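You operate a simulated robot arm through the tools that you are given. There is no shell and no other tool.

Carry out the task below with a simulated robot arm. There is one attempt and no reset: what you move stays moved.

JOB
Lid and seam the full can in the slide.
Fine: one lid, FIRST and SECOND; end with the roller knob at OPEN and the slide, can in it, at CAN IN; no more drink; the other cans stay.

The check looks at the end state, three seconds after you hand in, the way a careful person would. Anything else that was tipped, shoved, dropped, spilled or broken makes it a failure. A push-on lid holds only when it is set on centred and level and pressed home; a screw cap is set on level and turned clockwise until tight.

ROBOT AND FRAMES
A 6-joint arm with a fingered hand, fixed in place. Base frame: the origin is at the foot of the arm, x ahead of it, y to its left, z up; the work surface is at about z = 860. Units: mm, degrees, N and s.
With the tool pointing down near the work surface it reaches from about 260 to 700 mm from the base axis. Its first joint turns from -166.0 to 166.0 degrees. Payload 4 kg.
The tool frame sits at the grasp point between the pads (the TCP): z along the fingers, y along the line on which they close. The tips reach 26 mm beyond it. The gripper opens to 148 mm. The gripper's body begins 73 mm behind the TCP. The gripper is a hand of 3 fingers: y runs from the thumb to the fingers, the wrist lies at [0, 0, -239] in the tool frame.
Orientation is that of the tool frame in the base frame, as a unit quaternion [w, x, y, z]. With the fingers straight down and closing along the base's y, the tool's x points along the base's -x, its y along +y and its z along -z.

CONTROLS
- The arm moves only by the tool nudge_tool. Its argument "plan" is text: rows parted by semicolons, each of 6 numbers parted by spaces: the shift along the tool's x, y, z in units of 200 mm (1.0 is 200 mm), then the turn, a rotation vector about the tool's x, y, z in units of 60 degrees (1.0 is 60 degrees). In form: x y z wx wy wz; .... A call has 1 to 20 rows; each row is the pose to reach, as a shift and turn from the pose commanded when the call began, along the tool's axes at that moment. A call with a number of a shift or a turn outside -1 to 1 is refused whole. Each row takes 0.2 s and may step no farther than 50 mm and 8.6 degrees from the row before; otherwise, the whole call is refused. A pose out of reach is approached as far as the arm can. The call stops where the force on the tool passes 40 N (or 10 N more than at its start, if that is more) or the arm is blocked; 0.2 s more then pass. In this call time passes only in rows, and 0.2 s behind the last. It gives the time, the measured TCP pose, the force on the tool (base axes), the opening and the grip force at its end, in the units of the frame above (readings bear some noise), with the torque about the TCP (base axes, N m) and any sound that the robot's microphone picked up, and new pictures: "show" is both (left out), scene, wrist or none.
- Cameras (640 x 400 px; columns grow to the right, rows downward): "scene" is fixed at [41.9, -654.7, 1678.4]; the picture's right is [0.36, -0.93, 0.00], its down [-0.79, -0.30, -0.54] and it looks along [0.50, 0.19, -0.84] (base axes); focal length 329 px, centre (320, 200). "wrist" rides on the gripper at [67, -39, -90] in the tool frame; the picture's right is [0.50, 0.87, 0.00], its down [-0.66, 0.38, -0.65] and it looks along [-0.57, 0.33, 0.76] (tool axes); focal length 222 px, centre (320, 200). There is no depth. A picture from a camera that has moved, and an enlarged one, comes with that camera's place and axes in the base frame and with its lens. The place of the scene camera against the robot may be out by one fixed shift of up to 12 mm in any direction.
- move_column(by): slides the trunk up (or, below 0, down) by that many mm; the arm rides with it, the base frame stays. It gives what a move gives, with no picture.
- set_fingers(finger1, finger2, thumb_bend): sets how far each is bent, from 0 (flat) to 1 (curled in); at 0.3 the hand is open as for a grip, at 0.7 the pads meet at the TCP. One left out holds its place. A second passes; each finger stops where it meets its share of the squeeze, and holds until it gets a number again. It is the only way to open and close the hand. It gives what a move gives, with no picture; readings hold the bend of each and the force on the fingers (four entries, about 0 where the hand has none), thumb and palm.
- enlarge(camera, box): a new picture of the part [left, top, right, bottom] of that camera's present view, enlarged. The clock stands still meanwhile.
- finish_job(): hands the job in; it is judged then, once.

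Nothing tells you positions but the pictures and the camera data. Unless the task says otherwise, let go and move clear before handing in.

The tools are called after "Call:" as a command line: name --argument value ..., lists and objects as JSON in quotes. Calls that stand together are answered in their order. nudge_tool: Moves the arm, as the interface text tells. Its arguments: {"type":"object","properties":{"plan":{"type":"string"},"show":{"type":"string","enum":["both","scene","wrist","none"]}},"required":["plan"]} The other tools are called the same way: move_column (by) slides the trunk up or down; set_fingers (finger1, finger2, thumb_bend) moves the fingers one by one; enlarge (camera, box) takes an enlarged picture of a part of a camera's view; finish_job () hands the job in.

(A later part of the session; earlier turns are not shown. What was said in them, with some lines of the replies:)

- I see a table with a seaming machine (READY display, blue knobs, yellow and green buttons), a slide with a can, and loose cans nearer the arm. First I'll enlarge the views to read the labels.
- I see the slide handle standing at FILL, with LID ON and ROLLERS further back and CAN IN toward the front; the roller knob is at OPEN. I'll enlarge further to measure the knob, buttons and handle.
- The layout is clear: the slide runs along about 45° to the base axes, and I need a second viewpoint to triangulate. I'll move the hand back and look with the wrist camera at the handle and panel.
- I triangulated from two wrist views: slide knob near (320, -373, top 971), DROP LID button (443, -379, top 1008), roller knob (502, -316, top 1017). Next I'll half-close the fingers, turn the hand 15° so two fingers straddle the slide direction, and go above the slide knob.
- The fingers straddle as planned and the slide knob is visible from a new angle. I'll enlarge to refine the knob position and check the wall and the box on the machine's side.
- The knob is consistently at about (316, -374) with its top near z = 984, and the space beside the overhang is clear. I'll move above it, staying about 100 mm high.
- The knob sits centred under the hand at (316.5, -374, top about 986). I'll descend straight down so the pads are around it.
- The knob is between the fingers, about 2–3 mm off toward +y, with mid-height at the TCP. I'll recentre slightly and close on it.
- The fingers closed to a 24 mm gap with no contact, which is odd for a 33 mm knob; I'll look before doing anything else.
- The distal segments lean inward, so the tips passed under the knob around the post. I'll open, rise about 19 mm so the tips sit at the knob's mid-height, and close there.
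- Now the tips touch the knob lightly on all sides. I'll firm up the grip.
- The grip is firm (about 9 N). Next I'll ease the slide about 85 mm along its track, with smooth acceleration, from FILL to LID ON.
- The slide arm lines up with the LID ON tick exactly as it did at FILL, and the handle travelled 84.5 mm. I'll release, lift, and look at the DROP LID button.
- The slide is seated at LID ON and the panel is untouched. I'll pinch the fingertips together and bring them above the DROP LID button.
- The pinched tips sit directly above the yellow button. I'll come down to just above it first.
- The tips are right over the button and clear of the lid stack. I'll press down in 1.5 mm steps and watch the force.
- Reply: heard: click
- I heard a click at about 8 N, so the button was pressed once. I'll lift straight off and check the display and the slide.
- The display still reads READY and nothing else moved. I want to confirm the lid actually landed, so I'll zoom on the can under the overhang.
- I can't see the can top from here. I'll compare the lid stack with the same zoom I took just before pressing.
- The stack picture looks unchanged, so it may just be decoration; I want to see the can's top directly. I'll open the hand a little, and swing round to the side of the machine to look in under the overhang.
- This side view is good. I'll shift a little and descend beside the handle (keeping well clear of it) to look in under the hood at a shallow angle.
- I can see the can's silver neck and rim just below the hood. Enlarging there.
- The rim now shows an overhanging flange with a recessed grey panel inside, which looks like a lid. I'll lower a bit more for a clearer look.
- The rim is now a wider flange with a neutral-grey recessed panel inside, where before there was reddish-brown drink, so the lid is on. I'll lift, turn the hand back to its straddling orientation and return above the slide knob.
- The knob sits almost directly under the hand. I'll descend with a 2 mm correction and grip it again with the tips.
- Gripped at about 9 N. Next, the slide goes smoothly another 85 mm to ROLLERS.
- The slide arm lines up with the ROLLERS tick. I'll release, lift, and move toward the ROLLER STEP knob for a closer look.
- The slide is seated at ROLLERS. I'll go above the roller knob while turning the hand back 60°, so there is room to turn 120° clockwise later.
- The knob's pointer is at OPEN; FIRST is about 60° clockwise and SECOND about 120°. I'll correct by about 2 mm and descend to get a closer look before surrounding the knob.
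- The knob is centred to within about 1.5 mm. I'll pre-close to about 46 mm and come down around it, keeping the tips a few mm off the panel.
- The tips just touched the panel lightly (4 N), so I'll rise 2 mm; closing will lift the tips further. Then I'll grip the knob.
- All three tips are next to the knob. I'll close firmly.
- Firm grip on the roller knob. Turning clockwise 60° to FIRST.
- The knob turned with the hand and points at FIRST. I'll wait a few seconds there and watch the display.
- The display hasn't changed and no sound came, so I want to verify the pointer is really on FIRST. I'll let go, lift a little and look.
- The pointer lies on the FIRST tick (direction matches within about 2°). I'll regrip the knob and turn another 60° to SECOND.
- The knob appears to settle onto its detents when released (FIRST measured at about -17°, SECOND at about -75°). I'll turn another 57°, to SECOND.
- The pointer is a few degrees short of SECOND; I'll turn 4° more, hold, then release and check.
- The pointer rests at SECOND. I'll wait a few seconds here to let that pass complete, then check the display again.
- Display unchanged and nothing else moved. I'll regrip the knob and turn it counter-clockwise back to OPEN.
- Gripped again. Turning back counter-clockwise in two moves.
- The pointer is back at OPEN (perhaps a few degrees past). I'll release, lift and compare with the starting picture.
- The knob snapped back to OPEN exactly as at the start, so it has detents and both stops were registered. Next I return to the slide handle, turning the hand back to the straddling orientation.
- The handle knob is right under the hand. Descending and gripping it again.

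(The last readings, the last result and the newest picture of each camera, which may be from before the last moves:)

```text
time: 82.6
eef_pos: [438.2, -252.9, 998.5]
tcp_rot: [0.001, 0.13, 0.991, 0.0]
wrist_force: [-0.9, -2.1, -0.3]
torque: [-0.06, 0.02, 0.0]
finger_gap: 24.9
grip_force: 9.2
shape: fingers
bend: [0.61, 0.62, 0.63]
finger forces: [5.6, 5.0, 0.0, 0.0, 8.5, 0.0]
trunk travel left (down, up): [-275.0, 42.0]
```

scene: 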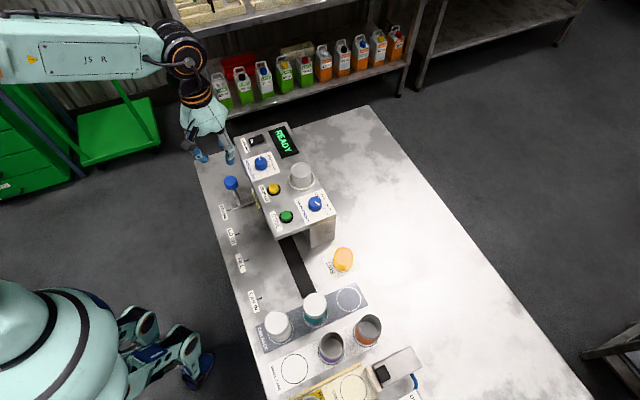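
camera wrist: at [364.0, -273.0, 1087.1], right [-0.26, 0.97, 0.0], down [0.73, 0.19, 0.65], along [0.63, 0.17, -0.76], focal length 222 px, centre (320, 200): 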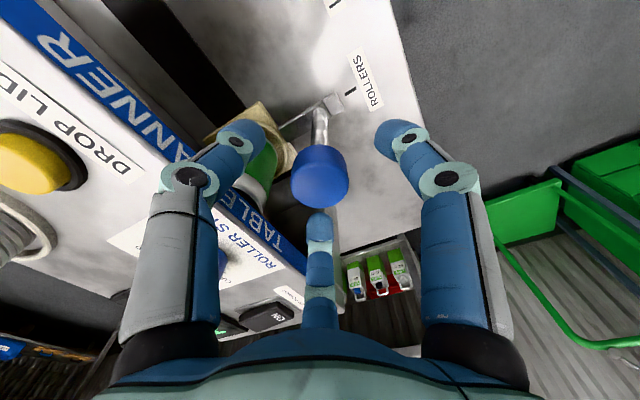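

Gripped. I'll draw the slide smoothly back along its track, 100 mm first.

Call:
nudge_tool --plan "0.0018 -0.0031 0 0 0 0; 0.007 -0.0121 0 0 0 0; 0.0152 -0.0263 0 0 0 0; 0.026 -0.045 0 0 0 0; 0.0391 -0.0677 0 0 0 0; 0.054 -0.0935 0 0 0 0; 0.0704 -0.122 0 0 0 0; 0.088 -0.1524 0 0 0 0; 0.1063 -0.1841 0 0 0 0; 0.125 -0.2165 0 0 0 0; 0.1437 -0.2489 0 0 0 0; 0.162 -0.2806 0 0 0 0; 0.1796 -0.311 0 0 0 0; 0.196 -0.3395 0 0 0 0; 0.2109 -0.3653 0 0 0 0; 0.224 -0.388 0 0 0 0; 0.2348 -0.4067 0 0 0 0; 0.243 -0.4209 0 0 0 0; 0.2482 -0.4299 0 0 0 0; 0.25 -0.433 0 0 0 0" --show "scene"

Call:
nudge_tool --plan "0.0018 -0.0031 0 0 0 0; 0.007 -0.0121 0 0 0 0; 0.0152 -0.0263 0 0 0 0; 0.026 -0.045 0 0 0 0; 0.0391 -0.0677 0 0 0 0; 0.054 -0.0935 0 0 0 0; 0.0704 -0.122 0 0 0 0; 0.088 -0.1524 0 0 0 0; 0.1063 -0.1841 0 0 0 0; 0.125 -0.2165 0 0 0 0; 0.1437 -0.2489 0 0 0 0; 0.162 -0.2806 0 0 0 0; 0.1796 -0.311 0 0 0 0; 0.196 -0.3395 0 0 0 0; 0.2109 -0.3653 0 0 0 0; 0.224 -0.388 0 0 0 0; 0.2348 -0.4067 0 0 0 0; 0.243 -0.4209 0 0 0 0; 0.2482 -0.4299 0 0 0 0; 0.25 -0.433 0 0 0 0" --show "both"

Call:
enlarge --camera "scene" --box '[216, 220, 344, 300]'

```text
time: 86.8
eef_pos: [365.9, -321.9, 996.6]
tcp_rot: [0.0, 0.131, 0.991, 0.0]
wrist_force: [2.7, -3.0, 4.6]
torque: [-0.06, -0.07, 0.04]
finger_gap: 24.0
grip_force: 10.6
shape: fingers
bend: [0.62, 0.61, 0.63]
finger forces: [5.9, 6.7, 0.0, 0.1, 8.3, 0.1]
trunk travel left (down, up): [-275.0, 42.0]
```

scene: 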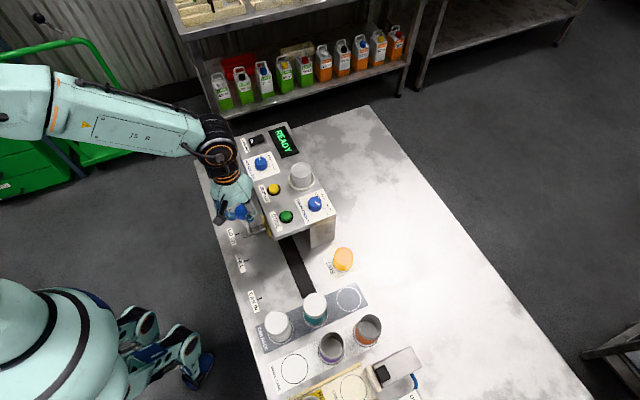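

```text
time: 91.0
eef_pos: [294.6, -394.0, 996.6]
tcp_rot: [0.0, 0.132, 0.991, 0.0]
wrist_force: [3.5, -2.5, 5.2]
torque: [-0.07, -0.09, 0.05]
finger_gap: 24.0
grip_force: 11.0
shape: fingers
bend: [0.62, 0.61, 0.64]
finger forces: [6.2, 7.1, 0.0, 0.1, 8.0, 0.0]
trunk travel left (down, up): [-275.0, 42.0]
camera wrist: at [221.8, -413.8, 1086.1], right [-0.26, 0.97, 0.0], down [0.73, 0.19, 0.65], along [0.63, 0.17, -0.76], focal length 222 px, centre (320, 200)
```

scene: 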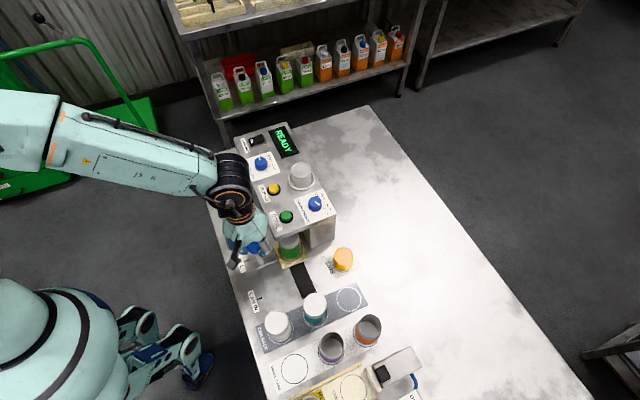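
wrist: 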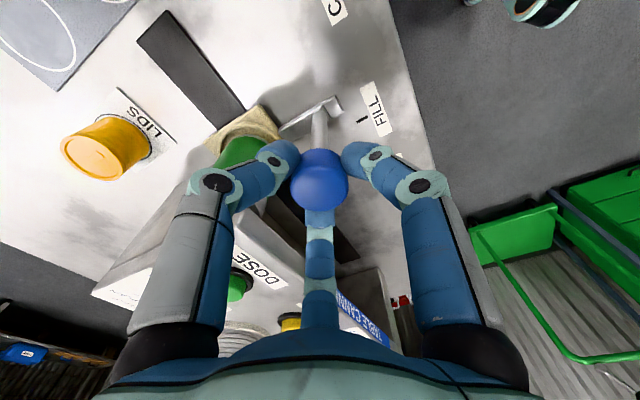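

```text
5.00 times, centred on (280, 260) of scene
camera zoom: at [41.9, -654.7, 1678.4], right [0.36, -0.93, 0.0], down [-0.79, -0.3, -0.54], along [0.5, 0.19, -0.84], focal length 1647 px, centre (520, -100)
```

zoom: 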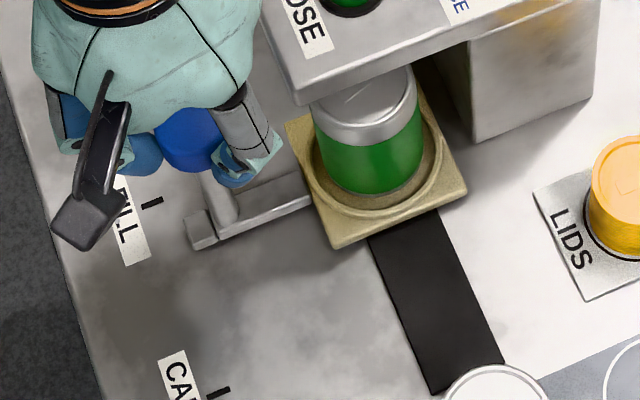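

The can now clearly has a lid on it, seated evenly. About 78 mm remain to CAN IN; I'll pull 70 mm more and check against the tick.

Call:
nudge_tool --plan "0.0013 -0.0022 0 0 0 0; 0.0049 -0.0085 0 0 0 0; 0.0106 -0.0184 0 0 0 0; 0.0182 -0.0315 0 0 0 0; 0.0273 -0.0473 0 0 0 0; 0.0378 -0.0654 0 0 0 0; 0.0493 -0.0854 0 0 0 0; 0.0616 -0.1067 0 0 0 0; 0.0744 -0.1289 0 0 0 0; 0.0875 -0.1515 0 0 0 0; 0.1006 -0.1741 0 0 0 0; 0.1134 -0.1963 0 0 0 0; 0.1257 -0.2176 0 0 0 0; 0.1372 -0.2376 0 0 0 0; 0.1477 -0.2557 0 0 0 0; 0.1568 -0.2715 0 0 0 0; 0.1644 -0.2846 0 0 0 0; 0.1701 -0.2945 0 0 0 0; 0.1737 -0.3008 0 0 0 0; 0.175 -0.303 0 0 0 0" --show "both"

Call:
enlarge --camera "scene" --box '[226, 240, 354, 320]'

Call:
enlarge --camera "wrist" --box '[220, 40, 412, 160]'

```text
time: 95.2
eef_pos: [247.4, -441.4, 996.0]
tcp_rot: [0.0, 0.132, 0.991, 0.0]
wrist_force: [3.0, -1.3, 6.0]
torque: [-0.03, -0.12, 0.04]
finger_gap: 23.8
grip_force: 10.5
shape: fingers
bend: [0.62, 0.61, 0.64]
finger forces: [6.0, 7.3, 0.1, 0.1, 8.3, 0.0]
trunk travel left (down, up): [-275.0, 42.0]
camera wrist: at [172.9, -462.4, 1086.0], right [-0.26, 0.97, 0.0], down [0.73, 0.19, 0.65], along [0.63, 0.17, -0.76], focal length 222 px, centre (320, 200)
```

scene: 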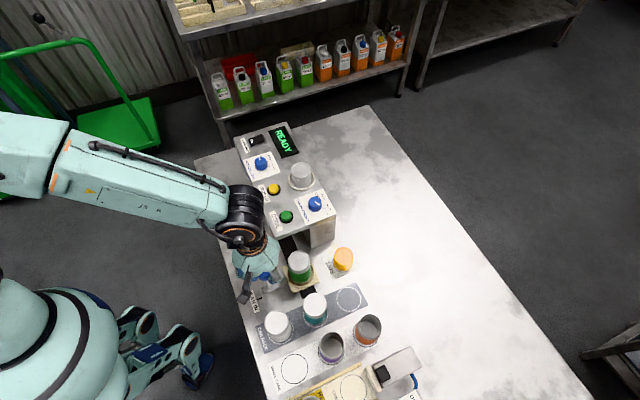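
wrist: 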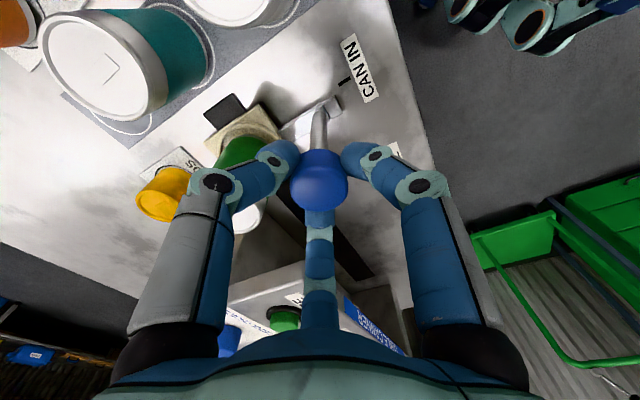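

```text
5.00 times, centred on (290, 280) of scene
camera zoom: at [41.9, -654.7, 1678.4], right [0.36, -0.93, 0.0], down [-0.79, -0.3, -0.54], along [0.5, 0.19, -0.84], focal length 1647 px, centre (470, -200)
```

zoom: 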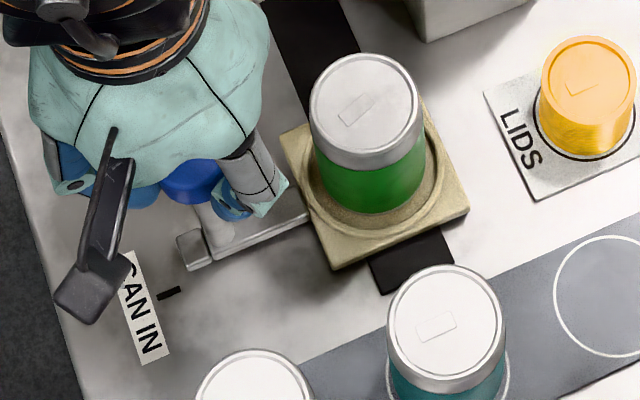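

```text
3.33 times, centred on (316, 100) of wrist
camera zoom: at [172.9, -462.4, 1086.0], right [-0.26, 0.97, 0.0], down [0.73, 0.19, 0.65], along [0.63, 0.17, -0.76], focal length 740 px, centre (333, 533)
```

zoom: 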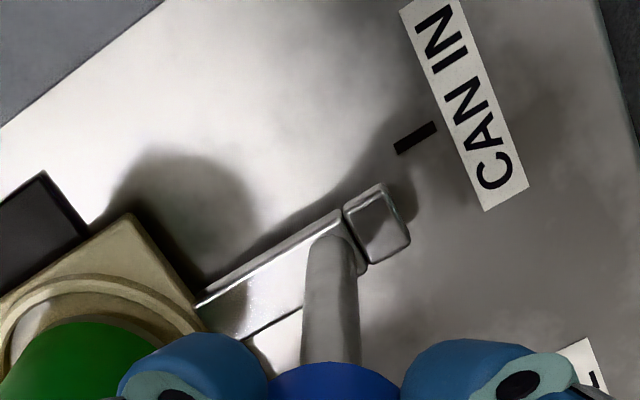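

The lidded can is in full view. The tick is about 11 mm further; I'll move that last bit and check.

Call:
nudge_tool --plan "0.003 -0.005 0 0 0 0; 0.008 -0.014 0 0 0 0; 0.0135 -0.0235 0 0 0 0; 0.019 -0.033 0 0 0 0; 0.024 -0.0415 0 0 0 0; 0.0275 -0.0476 0 0 0 0" --show "both"

Call:
enlarge --camera "wrist" --box '[220, 40, 412, 160]'

Call:
enlarge --camera "scene" --box '[226, 240, 354, 320]'

```text
time: 96.6
eef_pos: [239.0, -450.4, 996.7]
tcp_rot: [0.001, 0.131, 0.991, -0.001]
wrist_force: [1.5, -3.1, 2.3]
torque: [-0.08, -0.08, -0.01]
finger_gap: 23.7
grip_force: 10.2
shape: fingers
bend: [0.62, 0.61, 0.64]
finger forces: [5.7, 6.5, 0.1, 0.0, 7.9, 0.0]
trunk travel left (down, up): [-275.0, 42.0]
camera wrist: at [164.6, -470.8, 1086.3], right [-0.26, 0.97, 0.0], down [0.73, 0.19, 0.65], along [0.63, 0.17, -0.76], focal length 222 px, centre (320, 200)
```

scene: 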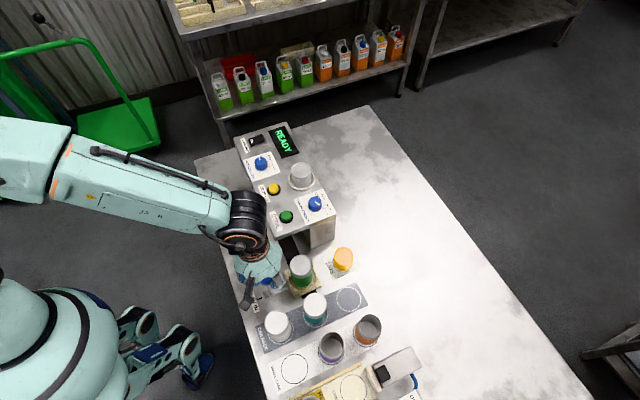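
wrist: 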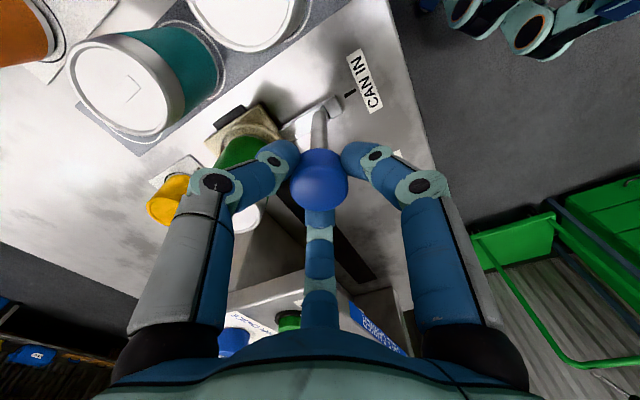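

```text
3.33 times, centred on (316, 100) of wrist
camera zoom: at [164.6, -470.8, 1086.3], right [-0.26, 0.97, 0.0], down [0.73, 0.19, 0.65], along [0.63, 0.17, -0.76], focal length 740 px, centre (333, 533)
```

zoom: 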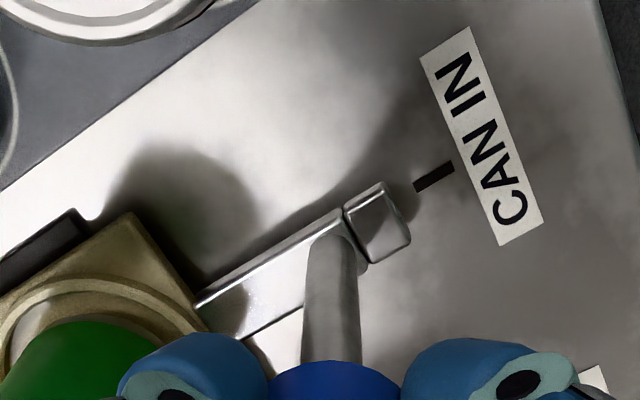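

```text
5.00 times, centred on (290, 280) of scene
camera zoom: at [41.9, -654.7, 1678.4], right [0.36, -0.93, 0.0], down [-0.79, -0.3, -0.54], along [0.5, 0.19, -0.84], focal length 1647 px, centre (470, -200)
```

zoom: 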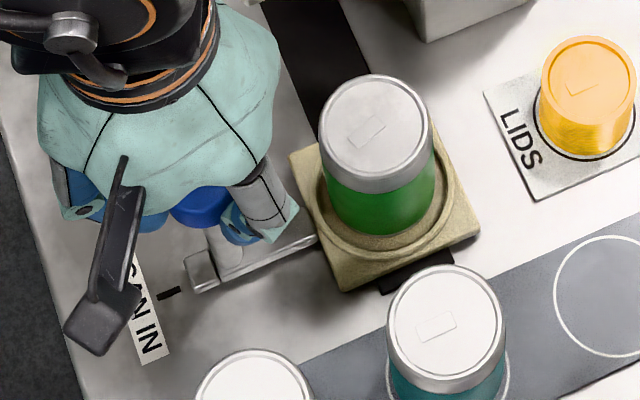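

The slide arm is now aligned with the CAN IN tick, the same as at the other stops. I'll release, lift clear and inspect the lid up close.

Call:
set_fingers --finger1 0.5 --finger2 0.5 --thumb_bend 0.5

Call:
nudge_tool --plan "0 0 -0.1 0 0 0; 0 0 -0.25 0 0 0; 0 0 -0.45 0 0 0; 0 0 -0.65 0 0 0" --show "both"

Call:
enlarge --camera "wrist" --box '[200, 60, 392, 180]'

Call:
enlarge --camera "scene" --box '[236, 244, 332, 304]'

Call:
enlarge --camera "scene" --box '[284, 250, 332, 280]'

```text
time: 97.6
eef_pos: [238.2, -450.2, 997.8]
tcp_rot: [0.0, 0.132, 0.991, 0.001]
wrist_force: [-0.5, -0.2, -0.1]
torque: [0.01, 0.04, 0.02]
finger_gap: 61.5
grip_force: 0.0
shape: fingers
bend: [0.5, 0.5, 0.5]
finger forces: [0.0, 0.0, 0.0, 0.0, 0.0, 0.0]
trunk travel left (down, up): [-275.0, 42.0]
```

```text
time: 98.6
eef_pos: [236.1, -449.9, 1128.3]
tcp_rot: [0.0, 0.131, 0.991, 0.0]
wrist_force: [-0.2, 0.0, 0.0]
torque: [-0.01, 0.02, -0.03]
finger_gap: 61.6
grip_force: 0.1
shape: fingers
bend: [0.5, 0.5, 0.5]
finger forces: [0.0, 0.0, 0.0, 0.0, 0.0, 0.1]
trunk travel left (down, up): [-275.0, 42.0]
camera wrist: at [163.3, -470.0, 1218.4], right [-0.26, 0.97, 0.0], down [0.73, 0.19, 0.65], along [0.63, 0.17, -0.76], focal length 222 px, centre (320, 200)
```

scene: 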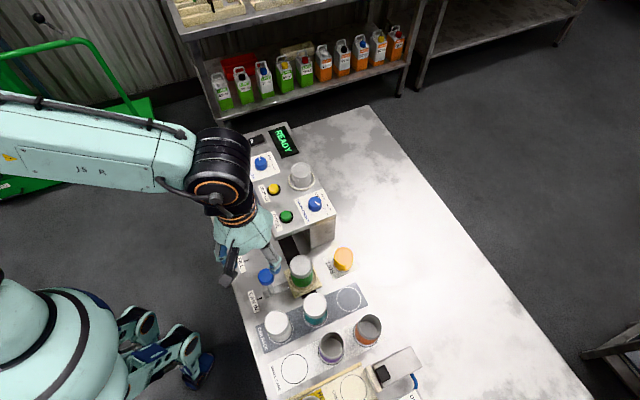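
wrist: 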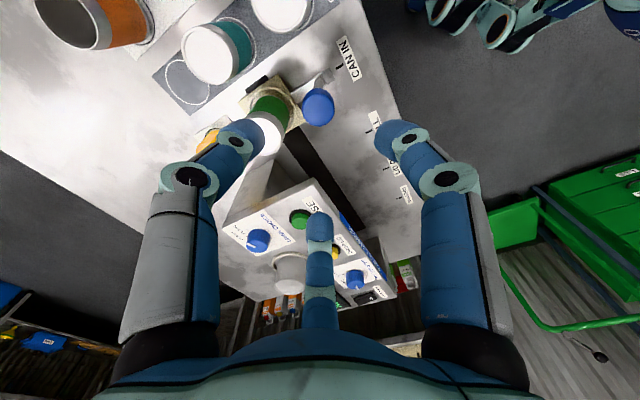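

```text
3.33 times, centred on (296, 120) of wrist
camera zoom: at [163.3, -470.0, 1218.4], right [-0.26, 0.97, 0.0], down [0.73, 0.19, 0.65], along [0.63, 0.17, -0.76], focal length 740 px, centre (400, 467)
```

zoom: 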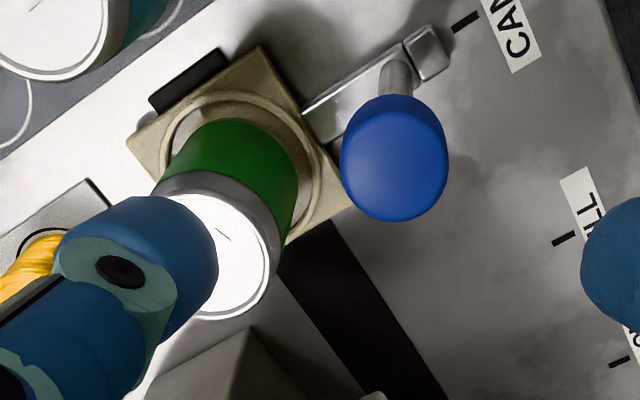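

```text
6.67 times, centred on (284, 274) of scene
camera zoom: at [41.9, -654.7, 1678.4], right [0.36, -0.93, 0.0], down [-0.79, -0.3, -0.54], along [0.5, 0.19, -0.84], focal length 2196 px, centre (560, -293)
```

zoom: 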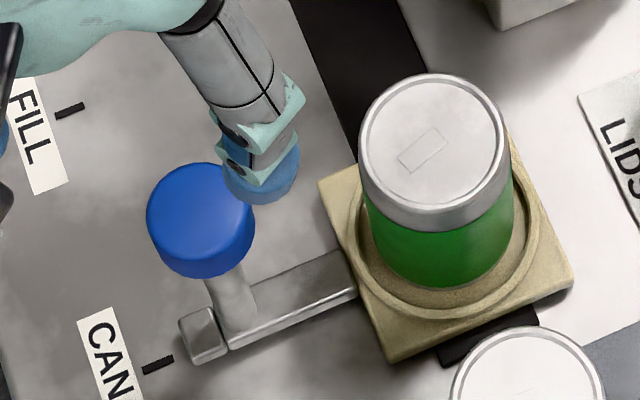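

```text
13.33 times, centred on (308, 265) of scene
camera zoom: at [41.9, -654.7, 1678.4], right [0.36, -0.93, 0.0], down [-0.79, -0.3, -0.54], along [0.5, 0.19, -0.84], focal length 4392 px, centre (480, -667)
```

zoom: 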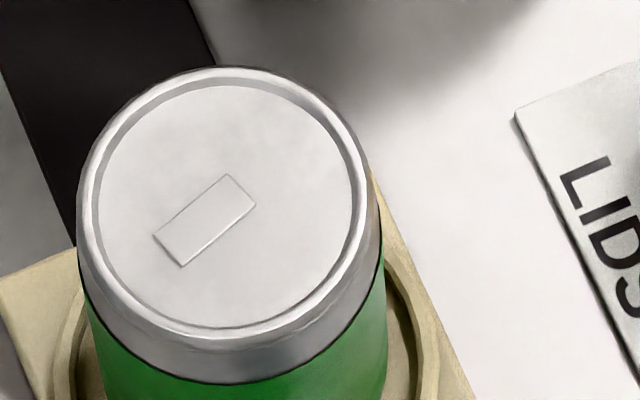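

The lid is level and centred, and its rim is now tucked in with no overhanging flange. I'll compare it with the finished cans in the rack and look at the other objects.

Call:
enlarge --camera "scene" --box '[292, 288, 340, 318]'

Call:
enlarge --camera "scene" --box '[230, 270, 438, 400]'

Call:
enlarge --camera "scene" --box '[220, 110, 380, 210]'

```text
13.33 times, centred on (316, 303) of scene
camera zoom: at [41.9, -654.7, 1678.4], right [0.36, -0.93, 0.0], down [-0.79, -0.3, -0.54], along [0.5, 0.19, -0.84], focal length 4392 px, centre (373, -1173)
```

zoom: 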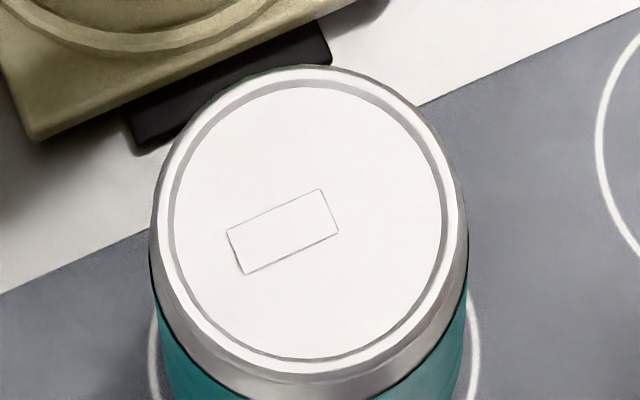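

```text
3.08 times, centred on (334, 335) of scene
camera zoom: at [41.9, -654.7, 1678.4], right [0.36, -0.93, 0.0], down [-0.79, -0.3, -0.54], along [0.5, 0.19, -0.84], focal length 1014 px, centre (277, -215)
```

zoom: 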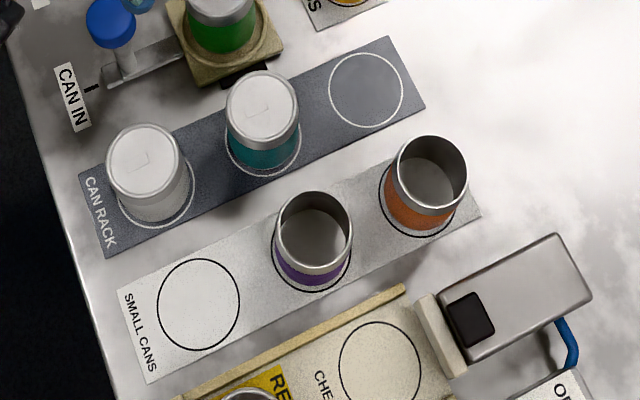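

```text
4.00 times, centred on (300, 160) of scene
camera zoom: at [41.9, -654.7, 1678.4], right [0.36, -0.93, 0.0], down [-0.79, -0.3, -0.54], along [0.5, 0.19, -0.84], focal length 1318 px, centre (400, 360)
```

zoom: 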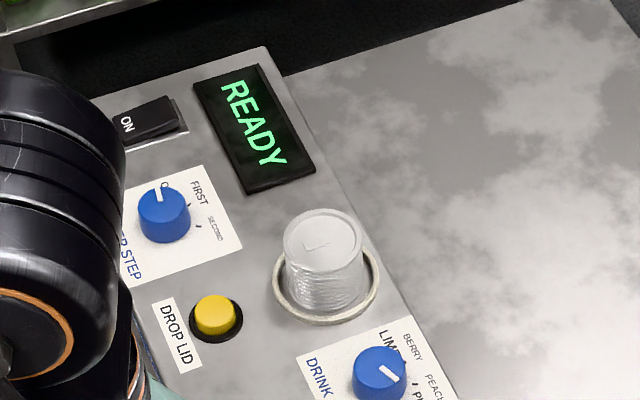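

The green can's rim matches the finished teal can, all the other cans are in place, and the knob is at OPEN. I'll move clear and take one closer look at the seam from the side.

Call:
nudge_tool --plan "0.08 0.05 -0.03 0 0 0; 0.17 0.1 -0.06 0 0 0; 0.26 0.15 -0.1 0 0 0; 0.3 0.17 -0.1 0 0 0" --show "both"

Call:
enlarge --camera "wrist" --box '[160, 40, 352, 160]'

```text
time: 99.6
eef_pos: [189.0, -400.6, 1147.7]
tcp_rot: [0.001, 0.132, 0.991, 0.0]
wrist_force: [-0.2, -0.8, 0.4]
torque: [0.02, 0.01, -0.02]
finger_gap: 61.8
grip_force: 0.1
shape: fingers
bend: [0.5, 0.5, 0.5]
finger forces: [0.0, 0.0, 0.1, 0.0, 0.0, 0.1]
trunk travel left (down, up): [-275.0, 42.0]
camera wrist: at [114.4, -421.4, 1237.3], right [-0.26, 0.97, 0.0], down [0.73, 0.19, 0.65], along [0.63, 0.17, -0.76], focal length 222 px, centre (320, 200)
```

scene: 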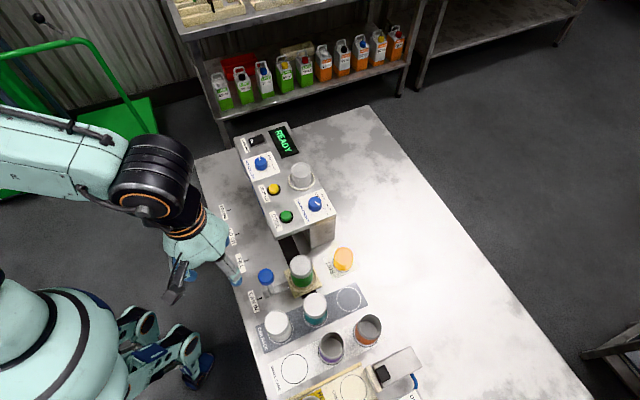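
wrist: 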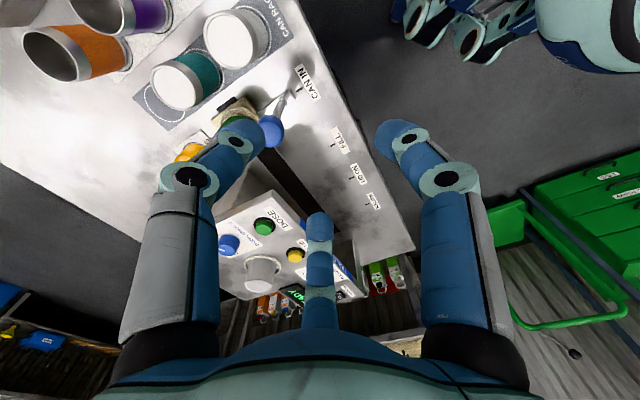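

```text
3.33 times, centred on (256, 100) of wrist
camera zoom: at [114.4, -421.4, 1237.3], right [-0.26, 0.97, 0.0], down [0.73, 0.19, 0.65], along [0.63, 0.17, -0.76], focal length 740 px, centre (533, 533)
```

zoom: 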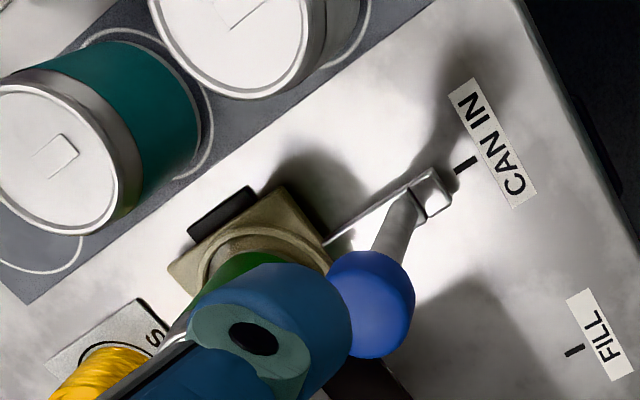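

The hand is clear but the thumb blocks the can. I'll turn the hand in place, well above everything, for a straight view of the lid.

Call:
nudge_tool --plan "0 0 0 0 0 0.125; 0 0 0 0 0 0.25; 0 0 0 0 0 0.375; 0 0 0 0 0 0.5; 0 0 0 0 0 0.625; 0 0 0 0 0 0.75; 0 0 0 0 0 0.875; 0 0 0 0 0 1.0" --show "wrist"

Call:
enlarge --camera "wrist" --box '[240, 130, 400, 230]'

```text
time: 101.4
eef_pos: [189.3, -402.2, 1146.4]
tcp_rot: [0.0, 0.611, 0.792, 0.0]
wrist_force: [-0.8, -0.2, 0.2]
torque: [0.04, 0.01, -0.01]
finger_gap: 61.9
grip_force: 0.1
shape: fingers
bend: [0.5, 0.5, 0.5]
finger forces: [0.0, 0.0, 0.1, 0.0, 0.0, 0.0]
trunk travel left (down, up): [-275.0, 42.0]
camera wrist: at [135.6, -346.8, 1236.3], right [0.71, 0.7, 0.0], down [0.53, -0.54, 0.65], along [0.46, -0.46, -0.76], focal length 222 px, centre (320, 200)
```

wrist: 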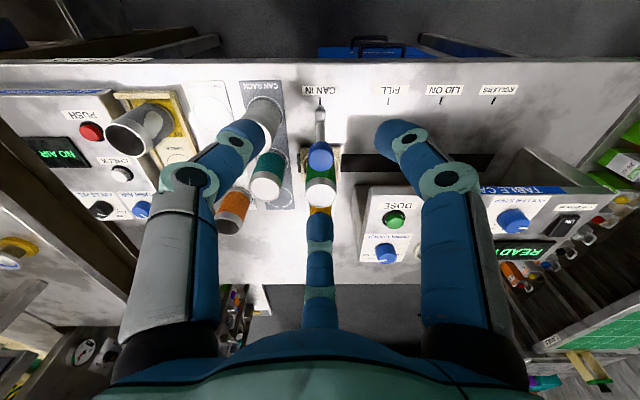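

```text
4.00 times, centred on (320, 180) of wrist
camera zoom: at [135.6, -346.8, 1236.3], right [0.71, 0.7, 0.0], down [0.53, -0.54, 0.65], along [0.46, -0.46, -0.76], focal length 888 px, centre (320, 280)
```

zoom: 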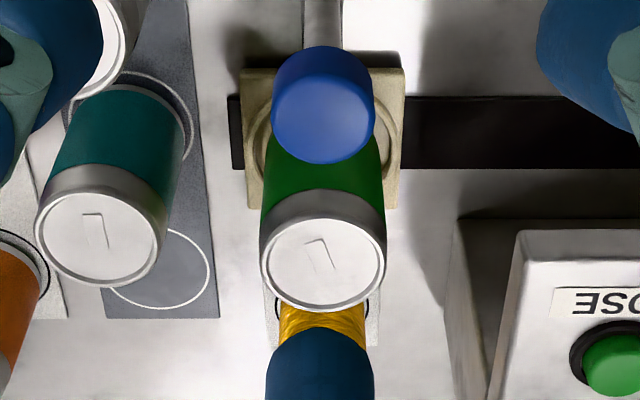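

The green can sits in the slide at CAN IN. Its lid is level and seamed just like the teal can's, the roller knob is at OPEN, DOSE was never pressed, and the hand is empty and clear. I'm handing in now.

Call:
finish_job

```text
The job is handed in.
```

The full can now has one lid, run through FIRST and SECOND. It sits in the slide at CAN IN with the roller knob back at OPEN, and I've handed the job in.

- **Lid:** I moved the slide to LID ON and pressed DROP LID once, with one click. A side view showed the lid on the can before I went on.
- **Seam:** With the slide at ROLLERS, the knob spent several seconds at FIRST and at SECOND. Afterwards the rim was tucked in and looked the same as on the finished teal can. The display read READY throughout and no roller sound came, so the rim's appearance is my only evidence that both passes worked.
- **Everything else:** I never touched DOSE, and I saw no spill. The other cans look the same as at the start. The hand was empty and clear of everything when I handed in.
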